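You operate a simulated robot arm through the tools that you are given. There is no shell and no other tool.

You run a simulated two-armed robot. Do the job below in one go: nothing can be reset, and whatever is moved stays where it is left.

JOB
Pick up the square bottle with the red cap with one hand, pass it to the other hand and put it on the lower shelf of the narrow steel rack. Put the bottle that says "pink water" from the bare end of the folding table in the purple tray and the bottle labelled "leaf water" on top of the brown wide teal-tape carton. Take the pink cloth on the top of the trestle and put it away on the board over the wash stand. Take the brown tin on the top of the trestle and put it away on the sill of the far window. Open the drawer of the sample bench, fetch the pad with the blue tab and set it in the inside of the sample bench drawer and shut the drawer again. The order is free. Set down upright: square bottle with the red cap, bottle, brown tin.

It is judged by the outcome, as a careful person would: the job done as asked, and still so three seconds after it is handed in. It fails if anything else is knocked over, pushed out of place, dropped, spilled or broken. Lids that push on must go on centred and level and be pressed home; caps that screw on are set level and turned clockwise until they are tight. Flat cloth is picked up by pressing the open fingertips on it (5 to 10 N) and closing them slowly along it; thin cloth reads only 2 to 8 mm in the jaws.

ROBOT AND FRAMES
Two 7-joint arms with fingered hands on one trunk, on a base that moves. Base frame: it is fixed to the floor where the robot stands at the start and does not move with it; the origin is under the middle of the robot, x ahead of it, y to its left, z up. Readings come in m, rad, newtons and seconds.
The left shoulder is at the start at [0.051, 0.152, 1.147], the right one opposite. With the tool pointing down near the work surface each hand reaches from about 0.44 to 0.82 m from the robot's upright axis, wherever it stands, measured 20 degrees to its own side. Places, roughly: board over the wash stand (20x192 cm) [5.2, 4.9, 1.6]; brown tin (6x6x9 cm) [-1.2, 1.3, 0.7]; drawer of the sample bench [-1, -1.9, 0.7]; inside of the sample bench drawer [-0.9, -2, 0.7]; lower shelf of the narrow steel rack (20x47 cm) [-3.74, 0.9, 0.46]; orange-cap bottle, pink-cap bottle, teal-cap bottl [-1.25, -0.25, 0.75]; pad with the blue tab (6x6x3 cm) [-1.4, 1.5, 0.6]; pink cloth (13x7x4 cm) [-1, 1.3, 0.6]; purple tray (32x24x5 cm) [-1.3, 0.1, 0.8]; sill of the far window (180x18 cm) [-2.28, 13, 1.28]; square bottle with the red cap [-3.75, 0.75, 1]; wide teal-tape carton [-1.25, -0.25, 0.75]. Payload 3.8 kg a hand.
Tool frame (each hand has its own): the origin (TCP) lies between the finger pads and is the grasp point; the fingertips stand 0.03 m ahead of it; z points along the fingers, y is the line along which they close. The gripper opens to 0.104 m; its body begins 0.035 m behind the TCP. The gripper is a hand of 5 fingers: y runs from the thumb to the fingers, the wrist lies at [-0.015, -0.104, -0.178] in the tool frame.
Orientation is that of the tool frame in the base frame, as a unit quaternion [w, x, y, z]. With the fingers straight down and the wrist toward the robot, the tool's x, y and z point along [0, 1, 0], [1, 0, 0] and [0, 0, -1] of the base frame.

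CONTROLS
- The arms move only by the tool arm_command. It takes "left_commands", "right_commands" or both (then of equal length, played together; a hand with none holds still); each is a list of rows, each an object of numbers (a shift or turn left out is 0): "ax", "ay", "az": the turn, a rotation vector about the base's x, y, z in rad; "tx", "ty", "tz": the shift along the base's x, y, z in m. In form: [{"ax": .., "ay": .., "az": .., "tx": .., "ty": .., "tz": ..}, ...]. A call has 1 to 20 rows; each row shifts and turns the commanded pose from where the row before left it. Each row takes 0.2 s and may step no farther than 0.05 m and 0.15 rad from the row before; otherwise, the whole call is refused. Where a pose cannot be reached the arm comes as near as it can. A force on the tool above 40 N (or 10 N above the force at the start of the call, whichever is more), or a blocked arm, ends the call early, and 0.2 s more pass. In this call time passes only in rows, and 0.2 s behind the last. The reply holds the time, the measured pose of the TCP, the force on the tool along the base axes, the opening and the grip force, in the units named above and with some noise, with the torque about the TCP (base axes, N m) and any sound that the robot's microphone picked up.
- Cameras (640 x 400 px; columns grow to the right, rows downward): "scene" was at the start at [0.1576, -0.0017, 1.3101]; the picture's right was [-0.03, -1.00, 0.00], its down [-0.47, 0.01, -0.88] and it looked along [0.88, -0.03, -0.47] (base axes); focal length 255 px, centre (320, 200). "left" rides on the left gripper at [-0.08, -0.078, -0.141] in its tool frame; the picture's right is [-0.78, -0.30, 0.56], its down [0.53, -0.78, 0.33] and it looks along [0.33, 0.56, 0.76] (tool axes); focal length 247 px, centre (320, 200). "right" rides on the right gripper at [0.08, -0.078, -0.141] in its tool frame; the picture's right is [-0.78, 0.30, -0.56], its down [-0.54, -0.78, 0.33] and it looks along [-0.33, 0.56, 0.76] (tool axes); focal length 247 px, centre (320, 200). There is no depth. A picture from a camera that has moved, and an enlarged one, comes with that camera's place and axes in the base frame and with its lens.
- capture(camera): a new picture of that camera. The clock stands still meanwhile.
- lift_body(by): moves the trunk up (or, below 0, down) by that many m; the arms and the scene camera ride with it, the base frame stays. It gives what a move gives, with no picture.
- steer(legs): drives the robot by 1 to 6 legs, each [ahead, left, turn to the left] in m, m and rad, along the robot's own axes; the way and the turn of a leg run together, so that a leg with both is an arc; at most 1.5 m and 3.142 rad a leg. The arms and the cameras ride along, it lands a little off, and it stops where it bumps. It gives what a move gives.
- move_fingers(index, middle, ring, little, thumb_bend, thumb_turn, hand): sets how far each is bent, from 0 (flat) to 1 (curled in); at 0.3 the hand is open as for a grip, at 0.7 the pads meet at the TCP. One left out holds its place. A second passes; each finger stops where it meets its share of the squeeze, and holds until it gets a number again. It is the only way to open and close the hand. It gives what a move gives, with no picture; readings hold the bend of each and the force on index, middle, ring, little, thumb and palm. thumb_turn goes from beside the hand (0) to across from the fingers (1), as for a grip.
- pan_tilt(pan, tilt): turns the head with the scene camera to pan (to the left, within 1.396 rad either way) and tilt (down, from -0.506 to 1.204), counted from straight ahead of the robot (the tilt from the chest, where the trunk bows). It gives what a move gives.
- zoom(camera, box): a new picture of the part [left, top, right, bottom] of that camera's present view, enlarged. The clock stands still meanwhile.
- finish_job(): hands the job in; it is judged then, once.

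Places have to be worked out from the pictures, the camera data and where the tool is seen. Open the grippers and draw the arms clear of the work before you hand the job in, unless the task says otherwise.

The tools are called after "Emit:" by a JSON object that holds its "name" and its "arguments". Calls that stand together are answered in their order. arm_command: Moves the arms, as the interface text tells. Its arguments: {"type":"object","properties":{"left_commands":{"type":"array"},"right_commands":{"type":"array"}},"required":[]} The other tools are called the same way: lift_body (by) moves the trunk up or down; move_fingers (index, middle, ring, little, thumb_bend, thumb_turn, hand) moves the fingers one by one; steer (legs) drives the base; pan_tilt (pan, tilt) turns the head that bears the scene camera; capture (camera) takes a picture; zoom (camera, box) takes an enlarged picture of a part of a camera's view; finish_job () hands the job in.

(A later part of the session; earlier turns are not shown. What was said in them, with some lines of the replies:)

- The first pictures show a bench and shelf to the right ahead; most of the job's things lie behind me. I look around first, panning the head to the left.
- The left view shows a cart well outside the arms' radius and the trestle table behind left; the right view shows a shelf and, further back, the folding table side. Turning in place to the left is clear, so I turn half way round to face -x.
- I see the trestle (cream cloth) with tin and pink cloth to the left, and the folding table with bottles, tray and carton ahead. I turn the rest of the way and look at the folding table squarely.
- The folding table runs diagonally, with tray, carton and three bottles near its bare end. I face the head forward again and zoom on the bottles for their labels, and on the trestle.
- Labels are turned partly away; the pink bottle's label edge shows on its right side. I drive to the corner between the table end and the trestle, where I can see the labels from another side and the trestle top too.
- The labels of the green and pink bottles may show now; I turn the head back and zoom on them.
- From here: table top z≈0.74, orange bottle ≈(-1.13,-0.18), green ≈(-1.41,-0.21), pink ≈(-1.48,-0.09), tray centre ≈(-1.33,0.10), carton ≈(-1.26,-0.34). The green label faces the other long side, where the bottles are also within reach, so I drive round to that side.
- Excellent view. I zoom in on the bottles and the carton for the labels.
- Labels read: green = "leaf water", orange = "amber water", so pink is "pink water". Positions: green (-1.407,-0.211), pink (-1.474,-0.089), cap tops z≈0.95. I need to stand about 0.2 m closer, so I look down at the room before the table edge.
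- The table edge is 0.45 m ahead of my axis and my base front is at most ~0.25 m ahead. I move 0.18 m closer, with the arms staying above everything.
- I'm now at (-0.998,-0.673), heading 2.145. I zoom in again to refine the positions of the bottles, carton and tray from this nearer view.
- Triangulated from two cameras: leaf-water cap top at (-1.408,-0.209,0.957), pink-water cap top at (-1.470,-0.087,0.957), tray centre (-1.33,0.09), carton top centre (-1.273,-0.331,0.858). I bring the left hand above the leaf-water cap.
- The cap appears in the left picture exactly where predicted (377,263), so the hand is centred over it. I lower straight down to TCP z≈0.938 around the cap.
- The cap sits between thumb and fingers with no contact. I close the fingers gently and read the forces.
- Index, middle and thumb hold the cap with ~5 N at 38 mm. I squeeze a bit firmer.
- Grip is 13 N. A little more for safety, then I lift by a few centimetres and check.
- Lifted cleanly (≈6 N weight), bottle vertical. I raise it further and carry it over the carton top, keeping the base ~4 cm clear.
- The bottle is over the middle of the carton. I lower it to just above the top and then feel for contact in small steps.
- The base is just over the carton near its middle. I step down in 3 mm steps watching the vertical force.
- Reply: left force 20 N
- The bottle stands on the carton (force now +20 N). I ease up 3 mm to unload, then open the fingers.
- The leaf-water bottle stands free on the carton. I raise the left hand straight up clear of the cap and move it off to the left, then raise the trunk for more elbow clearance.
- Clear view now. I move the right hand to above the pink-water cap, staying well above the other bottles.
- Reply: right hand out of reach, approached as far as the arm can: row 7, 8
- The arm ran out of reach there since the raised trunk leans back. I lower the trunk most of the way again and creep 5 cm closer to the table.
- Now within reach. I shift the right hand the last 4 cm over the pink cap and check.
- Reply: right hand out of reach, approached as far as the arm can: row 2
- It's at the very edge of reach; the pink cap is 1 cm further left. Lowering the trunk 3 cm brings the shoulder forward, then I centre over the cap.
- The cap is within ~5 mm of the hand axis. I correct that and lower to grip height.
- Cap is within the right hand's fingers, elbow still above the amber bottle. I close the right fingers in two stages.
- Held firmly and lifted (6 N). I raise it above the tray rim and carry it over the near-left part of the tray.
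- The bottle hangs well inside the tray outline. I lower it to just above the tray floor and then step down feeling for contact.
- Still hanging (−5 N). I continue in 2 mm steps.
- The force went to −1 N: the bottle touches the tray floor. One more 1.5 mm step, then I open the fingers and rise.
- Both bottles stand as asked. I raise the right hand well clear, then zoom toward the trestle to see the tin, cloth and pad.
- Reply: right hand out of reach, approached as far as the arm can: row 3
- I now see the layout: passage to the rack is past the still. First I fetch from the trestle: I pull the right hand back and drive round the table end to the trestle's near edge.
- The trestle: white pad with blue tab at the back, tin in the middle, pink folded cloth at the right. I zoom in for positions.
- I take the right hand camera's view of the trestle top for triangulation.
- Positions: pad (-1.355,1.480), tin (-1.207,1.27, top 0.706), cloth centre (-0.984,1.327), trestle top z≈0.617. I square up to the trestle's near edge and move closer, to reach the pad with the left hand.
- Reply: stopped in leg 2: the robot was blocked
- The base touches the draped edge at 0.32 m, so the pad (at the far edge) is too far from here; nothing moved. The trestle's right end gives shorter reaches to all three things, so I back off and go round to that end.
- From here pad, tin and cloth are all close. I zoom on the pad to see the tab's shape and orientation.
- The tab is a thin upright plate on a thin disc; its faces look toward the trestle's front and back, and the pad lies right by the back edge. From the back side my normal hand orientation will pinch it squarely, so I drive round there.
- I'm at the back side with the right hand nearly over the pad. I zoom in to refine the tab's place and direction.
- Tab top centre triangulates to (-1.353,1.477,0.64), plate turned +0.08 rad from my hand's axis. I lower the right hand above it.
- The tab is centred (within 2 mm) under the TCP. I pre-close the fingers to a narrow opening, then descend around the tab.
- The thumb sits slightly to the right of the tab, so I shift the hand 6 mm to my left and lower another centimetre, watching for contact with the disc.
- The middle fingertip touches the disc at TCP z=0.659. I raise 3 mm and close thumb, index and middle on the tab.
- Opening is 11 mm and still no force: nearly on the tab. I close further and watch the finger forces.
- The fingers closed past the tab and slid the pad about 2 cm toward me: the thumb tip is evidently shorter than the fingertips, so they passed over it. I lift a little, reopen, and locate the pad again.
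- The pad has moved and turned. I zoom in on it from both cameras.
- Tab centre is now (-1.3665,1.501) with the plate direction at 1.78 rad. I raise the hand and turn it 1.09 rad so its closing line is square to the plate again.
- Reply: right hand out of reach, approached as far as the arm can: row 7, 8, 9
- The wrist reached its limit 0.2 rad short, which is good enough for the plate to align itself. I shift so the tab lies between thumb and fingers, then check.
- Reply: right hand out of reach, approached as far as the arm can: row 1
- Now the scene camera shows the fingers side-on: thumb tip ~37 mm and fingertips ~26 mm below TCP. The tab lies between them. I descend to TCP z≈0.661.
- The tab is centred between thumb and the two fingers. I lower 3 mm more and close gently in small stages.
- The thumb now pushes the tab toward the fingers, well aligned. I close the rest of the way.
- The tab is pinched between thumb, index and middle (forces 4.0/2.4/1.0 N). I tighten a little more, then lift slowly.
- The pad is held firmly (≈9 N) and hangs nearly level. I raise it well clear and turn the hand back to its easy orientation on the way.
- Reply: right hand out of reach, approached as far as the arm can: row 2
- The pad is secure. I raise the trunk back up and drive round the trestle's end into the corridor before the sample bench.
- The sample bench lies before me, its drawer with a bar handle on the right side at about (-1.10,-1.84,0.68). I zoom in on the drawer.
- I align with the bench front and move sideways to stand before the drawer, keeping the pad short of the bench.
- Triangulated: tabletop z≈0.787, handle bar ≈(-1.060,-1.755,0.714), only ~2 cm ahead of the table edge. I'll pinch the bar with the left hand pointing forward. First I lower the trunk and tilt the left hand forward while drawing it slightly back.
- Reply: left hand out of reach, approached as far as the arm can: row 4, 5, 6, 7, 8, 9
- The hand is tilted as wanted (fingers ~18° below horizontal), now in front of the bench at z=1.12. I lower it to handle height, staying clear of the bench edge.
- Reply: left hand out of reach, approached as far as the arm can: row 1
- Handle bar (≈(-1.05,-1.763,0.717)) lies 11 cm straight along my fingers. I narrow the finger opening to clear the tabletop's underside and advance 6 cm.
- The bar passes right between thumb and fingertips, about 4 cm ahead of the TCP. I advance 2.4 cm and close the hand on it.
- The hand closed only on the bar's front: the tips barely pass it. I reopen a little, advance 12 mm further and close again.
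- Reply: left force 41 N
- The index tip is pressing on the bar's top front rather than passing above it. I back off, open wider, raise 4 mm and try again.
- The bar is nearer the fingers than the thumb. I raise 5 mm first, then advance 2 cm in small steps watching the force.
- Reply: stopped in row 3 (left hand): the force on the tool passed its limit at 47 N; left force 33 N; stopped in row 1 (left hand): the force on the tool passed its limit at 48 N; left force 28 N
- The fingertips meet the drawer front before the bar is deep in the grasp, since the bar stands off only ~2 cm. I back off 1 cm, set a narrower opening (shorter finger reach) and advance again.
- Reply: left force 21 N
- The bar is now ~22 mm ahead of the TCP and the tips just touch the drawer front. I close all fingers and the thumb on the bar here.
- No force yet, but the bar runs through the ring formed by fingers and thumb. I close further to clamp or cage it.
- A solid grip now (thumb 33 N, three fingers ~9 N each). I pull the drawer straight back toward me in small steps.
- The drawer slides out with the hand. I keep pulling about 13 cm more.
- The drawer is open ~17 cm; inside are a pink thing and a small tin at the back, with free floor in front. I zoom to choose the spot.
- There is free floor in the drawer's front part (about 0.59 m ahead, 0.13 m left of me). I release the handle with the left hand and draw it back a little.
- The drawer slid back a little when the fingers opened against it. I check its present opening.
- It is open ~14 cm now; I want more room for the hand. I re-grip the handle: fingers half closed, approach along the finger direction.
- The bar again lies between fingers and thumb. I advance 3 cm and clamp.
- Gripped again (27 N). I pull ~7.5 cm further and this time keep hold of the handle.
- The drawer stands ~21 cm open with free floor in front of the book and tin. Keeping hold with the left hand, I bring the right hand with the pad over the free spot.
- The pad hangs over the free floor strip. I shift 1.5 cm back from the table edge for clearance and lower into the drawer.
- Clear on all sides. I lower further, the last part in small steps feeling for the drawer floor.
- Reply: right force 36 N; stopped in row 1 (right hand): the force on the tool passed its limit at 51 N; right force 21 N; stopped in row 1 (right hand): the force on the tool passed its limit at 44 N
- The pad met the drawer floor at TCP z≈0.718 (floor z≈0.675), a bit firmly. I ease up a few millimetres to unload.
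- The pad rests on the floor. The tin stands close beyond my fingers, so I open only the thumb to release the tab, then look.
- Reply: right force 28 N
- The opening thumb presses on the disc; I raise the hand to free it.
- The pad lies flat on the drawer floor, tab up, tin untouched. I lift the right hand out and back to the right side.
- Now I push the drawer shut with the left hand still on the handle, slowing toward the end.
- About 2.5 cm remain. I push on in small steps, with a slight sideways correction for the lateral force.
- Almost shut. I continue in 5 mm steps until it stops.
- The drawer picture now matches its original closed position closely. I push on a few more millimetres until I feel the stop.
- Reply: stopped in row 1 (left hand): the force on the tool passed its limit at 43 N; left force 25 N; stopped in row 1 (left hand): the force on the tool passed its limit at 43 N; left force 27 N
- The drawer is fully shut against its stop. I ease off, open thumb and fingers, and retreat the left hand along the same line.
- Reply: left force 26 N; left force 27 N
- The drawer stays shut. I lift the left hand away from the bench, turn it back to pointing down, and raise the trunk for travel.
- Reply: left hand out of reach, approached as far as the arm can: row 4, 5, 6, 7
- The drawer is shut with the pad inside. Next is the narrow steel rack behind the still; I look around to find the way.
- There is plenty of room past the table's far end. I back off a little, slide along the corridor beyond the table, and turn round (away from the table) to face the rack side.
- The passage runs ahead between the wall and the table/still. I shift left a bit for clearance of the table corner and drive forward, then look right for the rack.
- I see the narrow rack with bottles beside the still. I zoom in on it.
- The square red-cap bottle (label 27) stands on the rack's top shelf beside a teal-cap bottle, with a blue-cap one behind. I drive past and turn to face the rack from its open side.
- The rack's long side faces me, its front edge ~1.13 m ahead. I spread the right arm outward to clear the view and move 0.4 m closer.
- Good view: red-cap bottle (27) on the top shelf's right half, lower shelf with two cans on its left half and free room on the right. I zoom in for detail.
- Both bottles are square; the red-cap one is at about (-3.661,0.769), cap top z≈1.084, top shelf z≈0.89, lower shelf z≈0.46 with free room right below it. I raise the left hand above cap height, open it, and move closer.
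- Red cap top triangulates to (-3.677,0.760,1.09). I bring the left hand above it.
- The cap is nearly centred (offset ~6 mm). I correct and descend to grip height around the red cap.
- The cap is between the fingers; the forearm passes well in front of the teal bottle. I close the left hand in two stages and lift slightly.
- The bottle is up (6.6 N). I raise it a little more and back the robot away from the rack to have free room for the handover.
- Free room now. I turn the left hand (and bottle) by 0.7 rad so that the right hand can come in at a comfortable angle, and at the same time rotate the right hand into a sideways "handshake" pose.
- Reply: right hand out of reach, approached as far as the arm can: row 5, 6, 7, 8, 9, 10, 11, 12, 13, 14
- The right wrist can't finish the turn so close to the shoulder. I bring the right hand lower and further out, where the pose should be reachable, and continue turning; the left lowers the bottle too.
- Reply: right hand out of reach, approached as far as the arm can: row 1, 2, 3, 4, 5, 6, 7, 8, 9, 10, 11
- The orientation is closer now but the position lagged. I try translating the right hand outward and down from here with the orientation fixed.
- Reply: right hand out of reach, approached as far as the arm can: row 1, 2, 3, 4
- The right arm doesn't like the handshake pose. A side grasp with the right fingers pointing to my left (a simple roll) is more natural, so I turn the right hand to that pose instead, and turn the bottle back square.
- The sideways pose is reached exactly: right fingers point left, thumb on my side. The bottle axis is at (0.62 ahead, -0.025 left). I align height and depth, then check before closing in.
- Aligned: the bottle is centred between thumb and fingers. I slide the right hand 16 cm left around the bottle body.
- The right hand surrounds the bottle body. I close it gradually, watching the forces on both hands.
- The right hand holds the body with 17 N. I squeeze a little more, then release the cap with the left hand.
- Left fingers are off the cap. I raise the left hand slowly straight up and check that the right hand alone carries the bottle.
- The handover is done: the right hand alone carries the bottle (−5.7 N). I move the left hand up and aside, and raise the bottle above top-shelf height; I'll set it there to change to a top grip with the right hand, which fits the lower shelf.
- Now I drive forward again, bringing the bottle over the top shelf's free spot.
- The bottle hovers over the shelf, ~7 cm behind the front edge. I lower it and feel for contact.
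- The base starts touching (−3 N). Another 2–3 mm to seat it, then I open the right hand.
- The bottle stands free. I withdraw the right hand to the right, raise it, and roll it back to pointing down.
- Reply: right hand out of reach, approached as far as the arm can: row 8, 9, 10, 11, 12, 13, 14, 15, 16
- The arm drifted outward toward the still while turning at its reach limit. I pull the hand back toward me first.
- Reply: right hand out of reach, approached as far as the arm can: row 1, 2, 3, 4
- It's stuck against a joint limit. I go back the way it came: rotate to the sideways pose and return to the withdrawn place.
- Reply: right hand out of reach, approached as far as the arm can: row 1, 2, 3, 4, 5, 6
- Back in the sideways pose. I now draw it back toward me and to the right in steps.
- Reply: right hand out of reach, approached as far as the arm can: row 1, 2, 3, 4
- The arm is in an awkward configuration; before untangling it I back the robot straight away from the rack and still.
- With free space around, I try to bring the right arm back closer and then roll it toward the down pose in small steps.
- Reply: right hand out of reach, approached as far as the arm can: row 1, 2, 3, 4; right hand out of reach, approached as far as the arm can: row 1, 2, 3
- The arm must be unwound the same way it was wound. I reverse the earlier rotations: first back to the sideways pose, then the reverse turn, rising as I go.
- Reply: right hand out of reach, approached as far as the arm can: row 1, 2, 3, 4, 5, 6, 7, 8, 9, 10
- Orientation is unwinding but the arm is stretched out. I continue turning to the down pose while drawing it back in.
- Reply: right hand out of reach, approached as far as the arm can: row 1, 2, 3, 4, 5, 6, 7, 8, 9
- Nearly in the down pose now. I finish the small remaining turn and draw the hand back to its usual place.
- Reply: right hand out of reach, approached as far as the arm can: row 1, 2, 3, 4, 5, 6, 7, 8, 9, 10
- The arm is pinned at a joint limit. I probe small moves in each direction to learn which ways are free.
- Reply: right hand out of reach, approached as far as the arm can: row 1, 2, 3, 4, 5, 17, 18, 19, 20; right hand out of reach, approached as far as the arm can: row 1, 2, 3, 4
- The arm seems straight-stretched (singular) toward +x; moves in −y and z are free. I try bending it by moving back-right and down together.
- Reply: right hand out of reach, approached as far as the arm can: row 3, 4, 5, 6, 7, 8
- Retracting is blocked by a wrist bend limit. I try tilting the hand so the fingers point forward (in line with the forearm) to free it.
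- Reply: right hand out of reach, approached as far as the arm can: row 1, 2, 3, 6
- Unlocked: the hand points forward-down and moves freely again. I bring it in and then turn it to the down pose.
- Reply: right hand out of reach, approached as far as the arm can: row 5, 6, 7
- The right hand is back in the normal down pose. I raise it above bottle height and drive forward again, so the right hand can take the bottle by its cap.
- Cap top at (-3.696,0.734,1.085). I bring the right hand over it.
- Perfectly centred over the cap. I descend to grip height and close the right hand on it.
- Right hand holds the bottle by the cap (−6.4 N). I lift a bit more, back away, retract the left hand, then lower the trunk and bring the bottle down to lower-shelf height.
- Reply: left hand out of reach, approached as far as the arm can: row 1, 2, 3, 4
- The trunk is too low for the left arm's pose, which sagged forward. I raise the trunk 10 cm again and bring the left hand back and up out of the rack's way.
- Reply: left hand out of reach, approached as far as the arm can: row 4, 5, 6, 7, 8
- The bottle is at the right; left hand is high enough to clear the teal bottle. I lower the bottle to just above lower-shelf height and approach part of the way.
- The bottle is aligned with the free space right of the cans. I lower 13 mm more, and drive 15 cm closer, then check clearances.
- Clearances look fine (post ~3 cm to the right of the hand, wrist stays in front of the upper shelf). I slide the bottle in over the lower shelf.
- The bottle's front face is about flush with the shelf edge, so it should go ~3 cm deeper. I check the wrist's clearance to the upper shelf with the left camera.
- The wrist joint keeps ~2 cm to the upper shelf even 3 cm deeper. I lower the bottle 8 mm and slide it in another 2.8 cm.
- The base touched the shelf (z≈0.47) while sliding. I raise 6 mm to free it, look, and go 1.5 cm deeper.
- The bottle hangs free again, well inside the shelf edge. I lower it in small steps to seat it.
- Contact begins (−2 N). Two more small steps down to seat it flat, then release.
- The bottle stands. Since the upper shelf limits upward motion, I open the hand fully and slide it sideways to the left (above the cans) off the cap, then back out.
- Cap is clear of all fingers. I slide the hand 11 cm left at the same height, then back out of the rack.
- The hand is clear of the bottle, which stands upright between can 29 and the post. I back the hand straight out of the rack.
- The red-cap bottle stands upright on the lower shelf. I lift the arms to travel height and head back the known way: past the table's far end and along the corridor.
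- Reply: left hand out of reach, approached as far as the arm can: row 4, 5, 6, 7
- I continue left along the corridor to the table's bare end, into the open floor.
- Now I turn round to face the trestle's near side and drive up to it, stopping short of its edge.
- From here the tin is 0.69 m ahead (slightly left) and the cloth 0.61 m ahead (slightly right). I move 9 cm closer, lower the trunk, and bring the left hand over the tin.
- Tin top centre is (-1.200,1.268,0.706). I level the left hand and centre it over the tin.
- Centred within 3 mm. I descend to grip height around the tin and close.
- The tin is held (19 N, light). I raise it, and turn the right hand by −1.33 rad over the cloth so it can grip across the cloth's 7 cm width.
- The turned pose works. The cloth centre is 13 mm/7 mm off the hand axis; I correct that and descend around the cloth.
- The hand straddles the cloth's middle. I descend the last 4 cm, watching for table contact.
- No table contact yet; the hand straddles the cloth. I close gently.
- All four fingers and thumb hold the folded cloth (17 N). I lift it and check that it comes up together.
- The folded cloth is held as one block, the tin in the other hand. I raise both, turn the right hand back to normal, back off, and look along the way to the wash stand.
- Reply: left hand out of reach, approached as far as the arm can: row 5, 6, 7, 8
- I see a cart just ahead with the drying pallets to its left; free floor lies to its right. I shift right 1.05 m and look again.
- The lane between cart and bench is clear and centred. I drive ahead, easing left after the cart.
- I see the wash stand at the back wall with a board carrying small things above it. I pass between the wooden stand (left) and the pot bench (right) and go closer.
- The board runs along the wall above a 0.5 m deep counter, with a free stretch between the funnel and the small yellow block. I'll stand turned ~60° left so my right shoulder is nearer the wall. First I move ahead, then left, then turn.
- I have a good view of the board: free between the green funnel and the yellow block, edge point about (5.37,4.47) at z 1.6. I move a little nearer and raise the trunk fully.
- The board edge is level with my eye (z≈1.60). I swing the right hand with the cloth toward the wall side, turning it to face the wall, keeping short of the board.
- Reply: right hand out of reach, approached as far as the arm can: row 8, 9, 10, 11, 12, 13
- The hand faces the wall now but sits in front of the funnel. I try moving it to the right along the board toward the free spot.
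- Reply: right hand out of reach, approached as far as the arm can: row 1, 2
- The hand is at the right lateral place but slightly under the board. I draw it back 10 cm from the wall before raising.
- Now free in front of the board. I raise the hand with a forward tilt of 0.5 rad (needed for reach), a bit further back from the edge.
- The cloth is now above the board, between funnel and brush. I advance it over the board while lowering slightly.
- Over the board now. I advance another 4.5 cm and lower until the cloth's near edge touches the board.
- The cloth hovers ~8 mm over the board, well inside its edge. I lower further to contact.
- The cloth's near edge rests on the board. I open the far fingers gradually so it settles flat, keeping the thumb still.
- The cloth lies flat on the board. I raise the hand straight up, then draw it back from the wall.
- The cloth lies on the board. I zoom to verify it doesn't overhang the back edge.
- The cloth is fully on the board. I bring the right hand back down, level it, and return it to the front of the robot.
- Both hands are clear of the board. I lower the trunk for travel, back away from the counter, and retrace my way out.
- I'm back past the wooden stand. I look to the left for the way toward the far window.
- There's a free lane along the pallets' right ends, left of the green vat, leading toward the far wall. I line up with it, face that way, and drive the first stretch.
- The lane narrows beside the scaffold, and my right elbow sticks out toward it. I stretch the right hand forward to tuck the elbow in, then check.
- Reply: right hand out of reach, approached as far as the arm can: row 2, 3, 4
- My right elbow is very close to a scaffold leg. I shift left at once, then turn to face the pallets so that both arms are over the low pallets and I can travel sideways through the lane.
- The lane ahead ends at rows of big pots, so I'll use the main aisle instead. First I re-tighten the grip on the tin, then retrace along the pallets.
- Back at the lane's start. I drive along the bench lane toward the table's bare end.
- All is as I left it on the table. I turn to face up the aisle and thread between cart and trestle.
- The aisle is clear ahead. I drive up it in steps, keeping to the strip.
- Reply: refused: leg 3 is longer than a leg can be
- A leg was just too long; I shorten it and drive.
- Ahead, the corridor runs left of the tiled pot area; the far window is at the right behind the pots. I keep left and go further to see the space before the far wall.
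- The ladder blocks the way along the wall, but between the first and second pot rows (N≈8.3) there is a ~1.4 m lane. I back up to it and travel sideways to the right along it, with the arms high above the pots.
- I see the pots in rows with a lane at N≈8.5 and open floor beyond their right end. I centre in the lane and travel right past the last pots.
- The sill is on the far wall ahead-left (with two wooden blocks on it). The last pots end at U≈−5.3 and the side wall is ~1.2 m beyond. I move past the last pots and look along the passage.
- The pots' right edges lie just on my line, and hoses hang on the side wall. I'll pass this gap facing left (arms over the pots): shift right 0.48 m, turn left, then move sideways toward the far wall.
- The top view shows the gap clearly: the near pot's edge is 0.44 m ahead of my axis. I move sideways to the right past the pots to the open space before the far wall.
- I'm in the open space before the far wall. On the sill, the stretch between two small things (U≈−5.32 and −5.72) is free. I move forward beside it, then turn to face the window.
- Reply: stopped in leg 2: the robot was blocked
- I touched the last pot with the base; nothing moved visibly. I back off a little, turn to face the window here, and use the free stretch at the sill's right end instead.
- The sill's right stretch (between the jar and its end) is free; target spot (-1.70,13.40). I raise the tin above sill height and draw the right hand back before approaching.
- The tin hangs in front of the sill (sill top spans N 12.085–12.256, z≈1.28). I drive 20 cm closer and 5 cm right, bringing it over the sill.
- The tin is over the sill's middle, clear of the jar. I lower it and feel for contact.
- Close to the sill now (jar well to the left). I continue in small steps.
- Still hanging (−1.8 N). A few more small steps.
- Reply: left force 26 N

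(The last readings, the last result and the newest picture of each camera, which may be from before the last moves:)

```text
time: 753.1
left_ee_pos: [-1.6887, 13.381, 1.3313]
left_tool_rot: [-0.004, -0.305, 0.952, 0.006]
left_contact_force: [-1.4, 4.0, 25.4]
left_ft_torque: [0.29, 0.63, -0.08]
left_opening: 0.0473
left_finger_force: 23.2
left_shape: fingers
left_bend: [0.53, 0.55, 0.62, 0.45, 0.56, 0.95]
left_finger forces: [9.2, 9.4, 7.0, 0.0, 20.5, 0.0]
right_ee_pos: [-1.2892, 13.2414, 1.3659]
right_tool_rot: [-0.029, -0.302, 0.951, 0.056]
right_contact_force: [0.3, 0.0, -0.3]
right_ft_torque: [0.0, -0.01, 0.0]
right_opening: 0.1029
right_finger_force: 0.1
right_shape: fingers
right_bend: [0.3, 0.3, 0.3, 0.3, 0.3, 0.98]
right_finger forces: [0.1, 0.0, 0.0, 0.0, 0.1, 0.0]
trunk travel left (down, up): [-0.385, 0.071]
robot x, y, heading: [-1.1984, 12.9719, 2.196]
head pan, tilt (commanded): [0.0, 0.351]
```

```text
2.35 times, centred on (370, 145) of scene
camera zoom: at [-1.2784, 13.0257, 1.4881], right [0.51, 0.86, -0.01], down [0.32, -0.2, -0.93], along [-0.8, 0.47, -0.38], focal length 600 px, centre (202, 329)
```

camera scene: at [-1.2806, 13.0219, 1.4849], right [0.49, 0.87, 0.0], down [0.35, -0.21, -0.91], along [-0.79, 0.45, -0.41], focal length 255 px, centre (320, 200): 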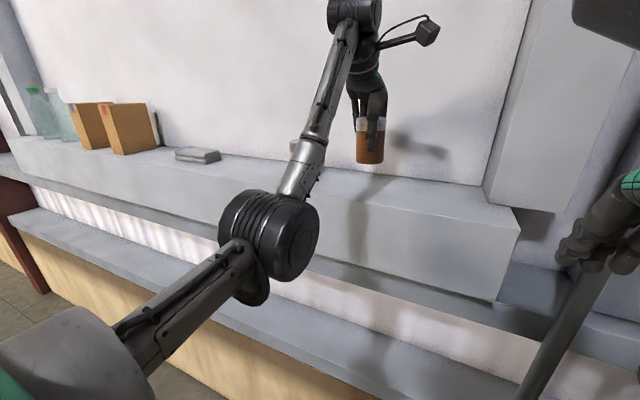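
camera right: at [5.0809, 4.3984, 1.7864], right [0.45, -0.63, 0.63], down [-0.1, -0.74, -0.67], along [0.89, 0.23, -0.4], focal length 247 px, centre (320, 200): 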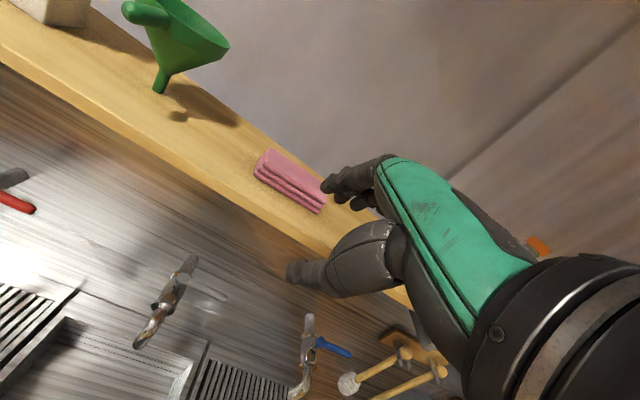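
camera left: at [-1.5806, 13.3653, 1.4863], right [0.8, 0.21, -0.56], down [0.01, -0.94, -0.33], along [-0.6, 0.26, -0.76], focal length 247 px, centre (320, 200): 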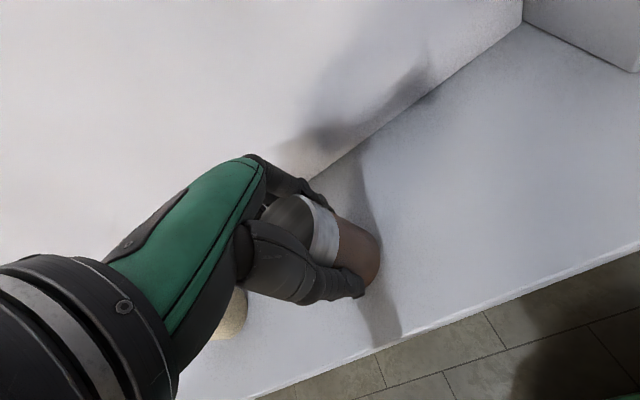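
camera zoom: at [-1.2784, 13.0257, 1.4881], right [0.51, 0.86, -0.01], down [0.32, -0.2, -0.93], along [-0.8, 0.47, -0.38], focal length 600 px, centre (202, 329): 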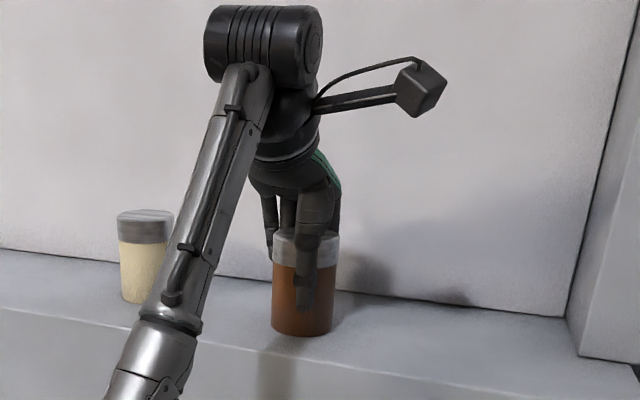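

The tin stands on the sill. I ease up to unload it and open the left hand.

Emit:
{"name": "arm_command", "arguments": {"left_commands": [{"tz": 0.005}]}}

Emit:
{"name": "move_fingers", "arguments": {"hand": "left", "index": 0.45, "middle": 0.45, "ring": 0.45, "little": 0.45, "thumb_bend": 0.44}}

Emit:
{"name": "move_fingers", "arguments": {"hand": "left", "index": 0.3, "middle": 0.3, "ring": 0.3, "little": 0.3, "thumb_bend": 0.3}}

Emit:
{"name": "zoom", "arguments": {"camera": "scene", "box": [260, 60, 480, 230]}}

```text
time: 753.5
left_ee_pos: [-1.6891, 13.3793, 1.3329]
left_tool_rot: [-0.002, -0.305, 0.952, 0.001]
left_contact_force: [0.9, 0.7, 15.3]
left_ft_torque: [0.23, 0.4, -0.04]
left_opening: 0.0471
left_finger_force: 21.2
left_shape: fingers
left_bend: [0.53, 0.55, 0.62, 0.45, 0.56, 0.95]
left_finger forces: [8.2, 8.3, 5.8, 0.0, 21.3, 0.0]
right_ee_pos: [-1.2906, 13.2408, 1.3648]
right_tool_rot: [-0.029, -0.301, 0.951, 0.055]
right_contact_force: [0.2, -0.1, -0.7]
right_ft_torque: [0.03, 0.0, 0.03]
right_opening: 0.1031
right_finger_force: 0.1
right_shape: fingers
right_bend: [0.3, 0.3, 0.3, 0.3, 0.3, 0.98]
right_finger forces: [0.1, 0.0, 0.0, 0.0, 0.0, 0.1]
trunk travel left (down, up): [-0.385, 0.071]
robot x, y, heading: [-1.1931, 12.9758, 2.193]
head pan, tilt (commanded): [0.0, 0.351]
```

```text
time: 754.5
left_ee_pos: [-1.6919, 13.3812, 1.3319]
left_tool_rot: [-0.002, -0.304, 0.953, 0.001]
left_contact_force: [-0.5, 0.2, -0.5]
left_ft_torque: [0.0, 0.05, -0.03]
left_opening: 0.0664
left_finger_force: 0.0
left_shape: fingers
left_bend: [0.45, 0.45, 0.45, 0.45, 0.44, 0.97]
left_finger forces: [0.3, 0.0, 0.1, 0.1, 0.2, 0.0]
right_ee_pos: [-1.2927, 13.2428, 1.3639]
right_tool_rot: [-0.028, -0.302, 0.951, 0.055]
right_contact_force: [0.1, -0.2, 0.0]
right_ft_torque: [0.0, 0.03, -0.02]
right_opening: 0.1028
right_finger_force: 0.0
right_shape: fingers
right_bend: [0.3, 0.3, 0.3, 0.3, 0.3, 0.98]
right_finger forces: [0.1, 0.0, 0.0, 0.1, 0.0, 0.1]
trunk travel left (down, up): [-0.385, 0.071]
robot x, y, heading: [-1.1978, 12.9711, 2.196]
head pan, tilt (commanded): [0.0, 0.351]
```

```text
time: 755.5
left_ee_pos: [-1.691, 13.381, 1.3314]
left_tool_rot: [-0.003, -0.305, 0.952, 0.002]
left_contact_force: [0.1, -0.2, 0.6]
left_ft_torque: [0.0, 0.02, -0.02]
left_opening: 0.1027
left_finger_force: 0.0
left_shape: fingers
left_bend: [0.3, 0.3, 0.3, 0.3, 0.3, 0.97]
left_finger forces: [0.0, 0.0, 0.0, 0.0, 0.0, 0.0]
right_ee_pos: [-1.2925, 13.2431, 1.3633]
right_tool_rot: [-0.027, -0.302, 0.951, 0.056]
right_contact_force: [0.0, 0.8, 0.4]
right_ft_torque: [0.01, -0.02, 0.0]
right_opening: 0.1028
right_finger_force: 0.1
right_shape: fingers
right_bend: [0.3, 0.3, 0.3, 0.3, 0.3, 0.98]
right_finger forces: [0.1, 0.1, 0.0, 0.0, 0.0, 0.0]
trunk travel left (down, up): [-0.385, 0.071]
robot x, y, heading: [-1.1989, 12.9748, 2.198]
head pan, tilt (commanded): [0.0, 0.351]
```

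```text
2.35 times, centred on (370, 145) of scene
camera zoom: at [-1.2818, 13.0278, 1.4881], right [0.51, 0.86, -0.01], down [0.32, -0.2, -0.93], along [-0.8, 0.47, -0.38], focal length 600 px, centre (202, 329)
```

zoom: 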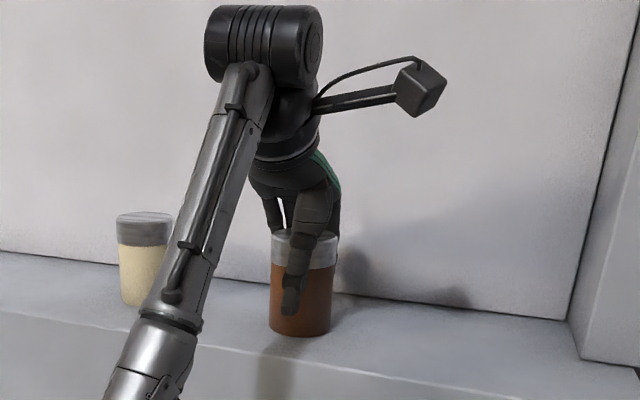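

Released; the tin stands upright. I raise the hand straight up clear of the tin, then back the robot away.

Emit:
{"name": "arm_command", "arguments": {"left_commands": [{"tz": 0.03}, {"tz": 0.04}, {"tz": 0.04}]}}

Emit:
{"name": "steer", "arguments": {"legs": [[-0.35, 0, 0]]}}

Emit:
{"name": "capture", "arguments": {"camera": "scene"}}

Emit:
{"name": "zoom", "arguments": {"camera": "scene", "box": [200, 80, 440, 230]}}

```text
time: 756.4
left_ee_pos: [-1.6909, 13.3808, 1.4439]
left_tool_rot: [-0.002, -0.305, 0.952, 0.001]
left_contact_force: [0.6, 0.0, -0.1]
left_ft_torque: [-0.01, 0.02, -0.01]
left_opening: 0.1028
left_finger_force: 0.0
left_shape: fingers
left_bend: [0.3, 0.3, 0.3, 0.3, 0.3, 0.97]
left_finger forces: [0.0, 0.0, 0.1, 0.1, 0.1, 0.1]
right_ee_pos: [-1.2913, 13.2412, 1.3648]
right_tool_rot: [-0.027, -0.301, 0.952, 0.055]
right_contact_force: [0.3, -0.2, 0.6]
right_ft_torque: [0.0, -0.02, -0.01]
right_opening: 0.103
right_finger_force: 0.1
right_shape: fingers
right_bend: [0.3, 0.3, 0.3, 0.3, 0.3, 0.98]
right_finger forces: [0.0, 0.0, 0.1, 0.1, 0.0, 0.0]
trunk travel left (down, up): [-0.385, 0.071]
robot x, y, heading: [-1.1986, 12.9701, 2.195]
head pan, tilt (commanded): [0.0, 0.351]
```

```text
time: 758.6
left_ee_pos: [-1.4873, 13.1011, 1.4403]
left_tool_rot: [-0.002, -0.304, 0.953, 0.0]
left_contact_force: [0.2, 0.4, 1.1]
left_ft_torque: [-0.05, -0.03, -0.01]
left_opening: 0.1029
left_finger_force: 0.0
left_shape: fingers
left_bend: [0.3, 0.3, 0.3, 0.3, 0.3, 0.97]
left_finger forces: [0.0, 0.0, 0.0, 0.0, 0.0, 0.0]
right_ee_pos: [-1.0887, 12.9614, 1.3636]
right_tool_rot: [-0.026, -0.3, 0.952, 0.053]
right_contact_force: [0.4, 0.6, 0.4]
right_ft_torque: [0.04, -0.05, -0.02]
right_opening: 0.1032
right_finger_force: 0.0
right_shape: fingers
right_bend: [0.3, 0.3, 0.3, 0.3, 0.3, 0.98]
right_finger forces: [0.0, 0.0, 0.0, 0.0, 0.0, 0.1]
trunk travel left (down, up): [-0.385, 0.071]
robot x, y, heading: [-0.9929, 12.6925, 2.193]
head pan, tilt (commanded): [0.0, 0.351]
```

```text
taken
camera scene: at [-1.0791, 12.7466, 1.4884], right [0.51, 0.86, -0.01], down [0.32, -0.2, -0.93], along [-0.8, 0.47, -0.37], focal length 255 px, centre (320, 200)
```

scene: 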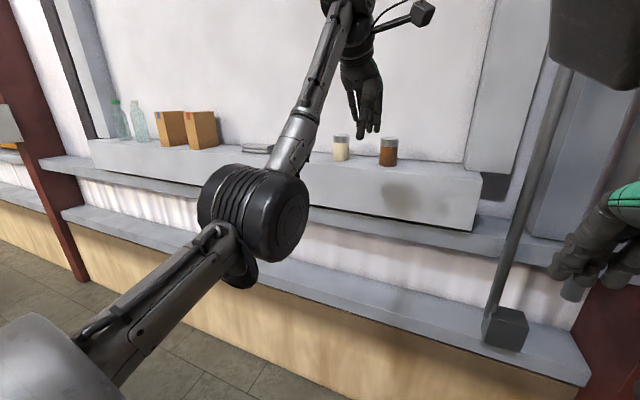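

```text
2.67 times, centred on (320, 155) of scene
camera zoom: at [-1.0791, 12.7466, 1.4884], right [0.51, 0.86, -0.01], down [0.32, -0.2, -0.93], along [-0.8, 0.47, -0.37], focal length 680 px, centre (320, 320)
```

zoom: 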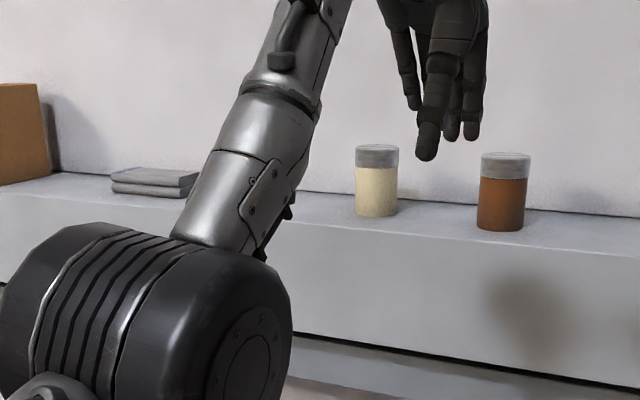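

Everything is done: the tin stands upright on the sill, the cloth lies on the board, the pad is in the shut drawer, both bottles are in place, and the red-cap bottle is on the lower rack shelf. Both hands are open and clear, so I hand the job in.

Emit:
{"name": "finish_job", "arguments": {}}

```text
The job is handed in.
```

I handed the job in with every item placed. I have no judging result yet. Everything was upright and free of my hands when I left it.

- **Square bottle with the red cap:** it stands on the lower shelf of the narrow steel rack, to the right of the two cans. I lifted it with the left hand and passed it to the right in mid-air. The right hand then set it briefly on the top shelf to change grip before placing it below.
- **"Pink water" bottle:** it stands in the purple tray. Its own label faced away, so I picked it by colour after reading the other two as "leaf water" and "amber water".
- **"Leaf water" bottle:** it stands on top of the teal-tape carton.
- **Pink cloth:** it lies flat on the board over the wash stand, between the funnel and the brush.
- **Brown tin:** it stands on the right end of the far window sill, clear of the jar there.
- **Pad with the blue tab:** it lies in the sample bench drawer with its tab up, and the drawer is shut against its stop.

Three contacts could count against the result:

- **Base bumps:** my base touched the trestle drape once and a large pot near the far window once. It stopped both times, and I saw nothing move.
- **Pad slid on the trestle:** my first attempt to grip it pushed it about 2 cm before I picked it up properly.
- **Pad pressed into the drawer:** I pressed it onto the drawer floor with up to about 50 N before easing off. It looked undamaged.
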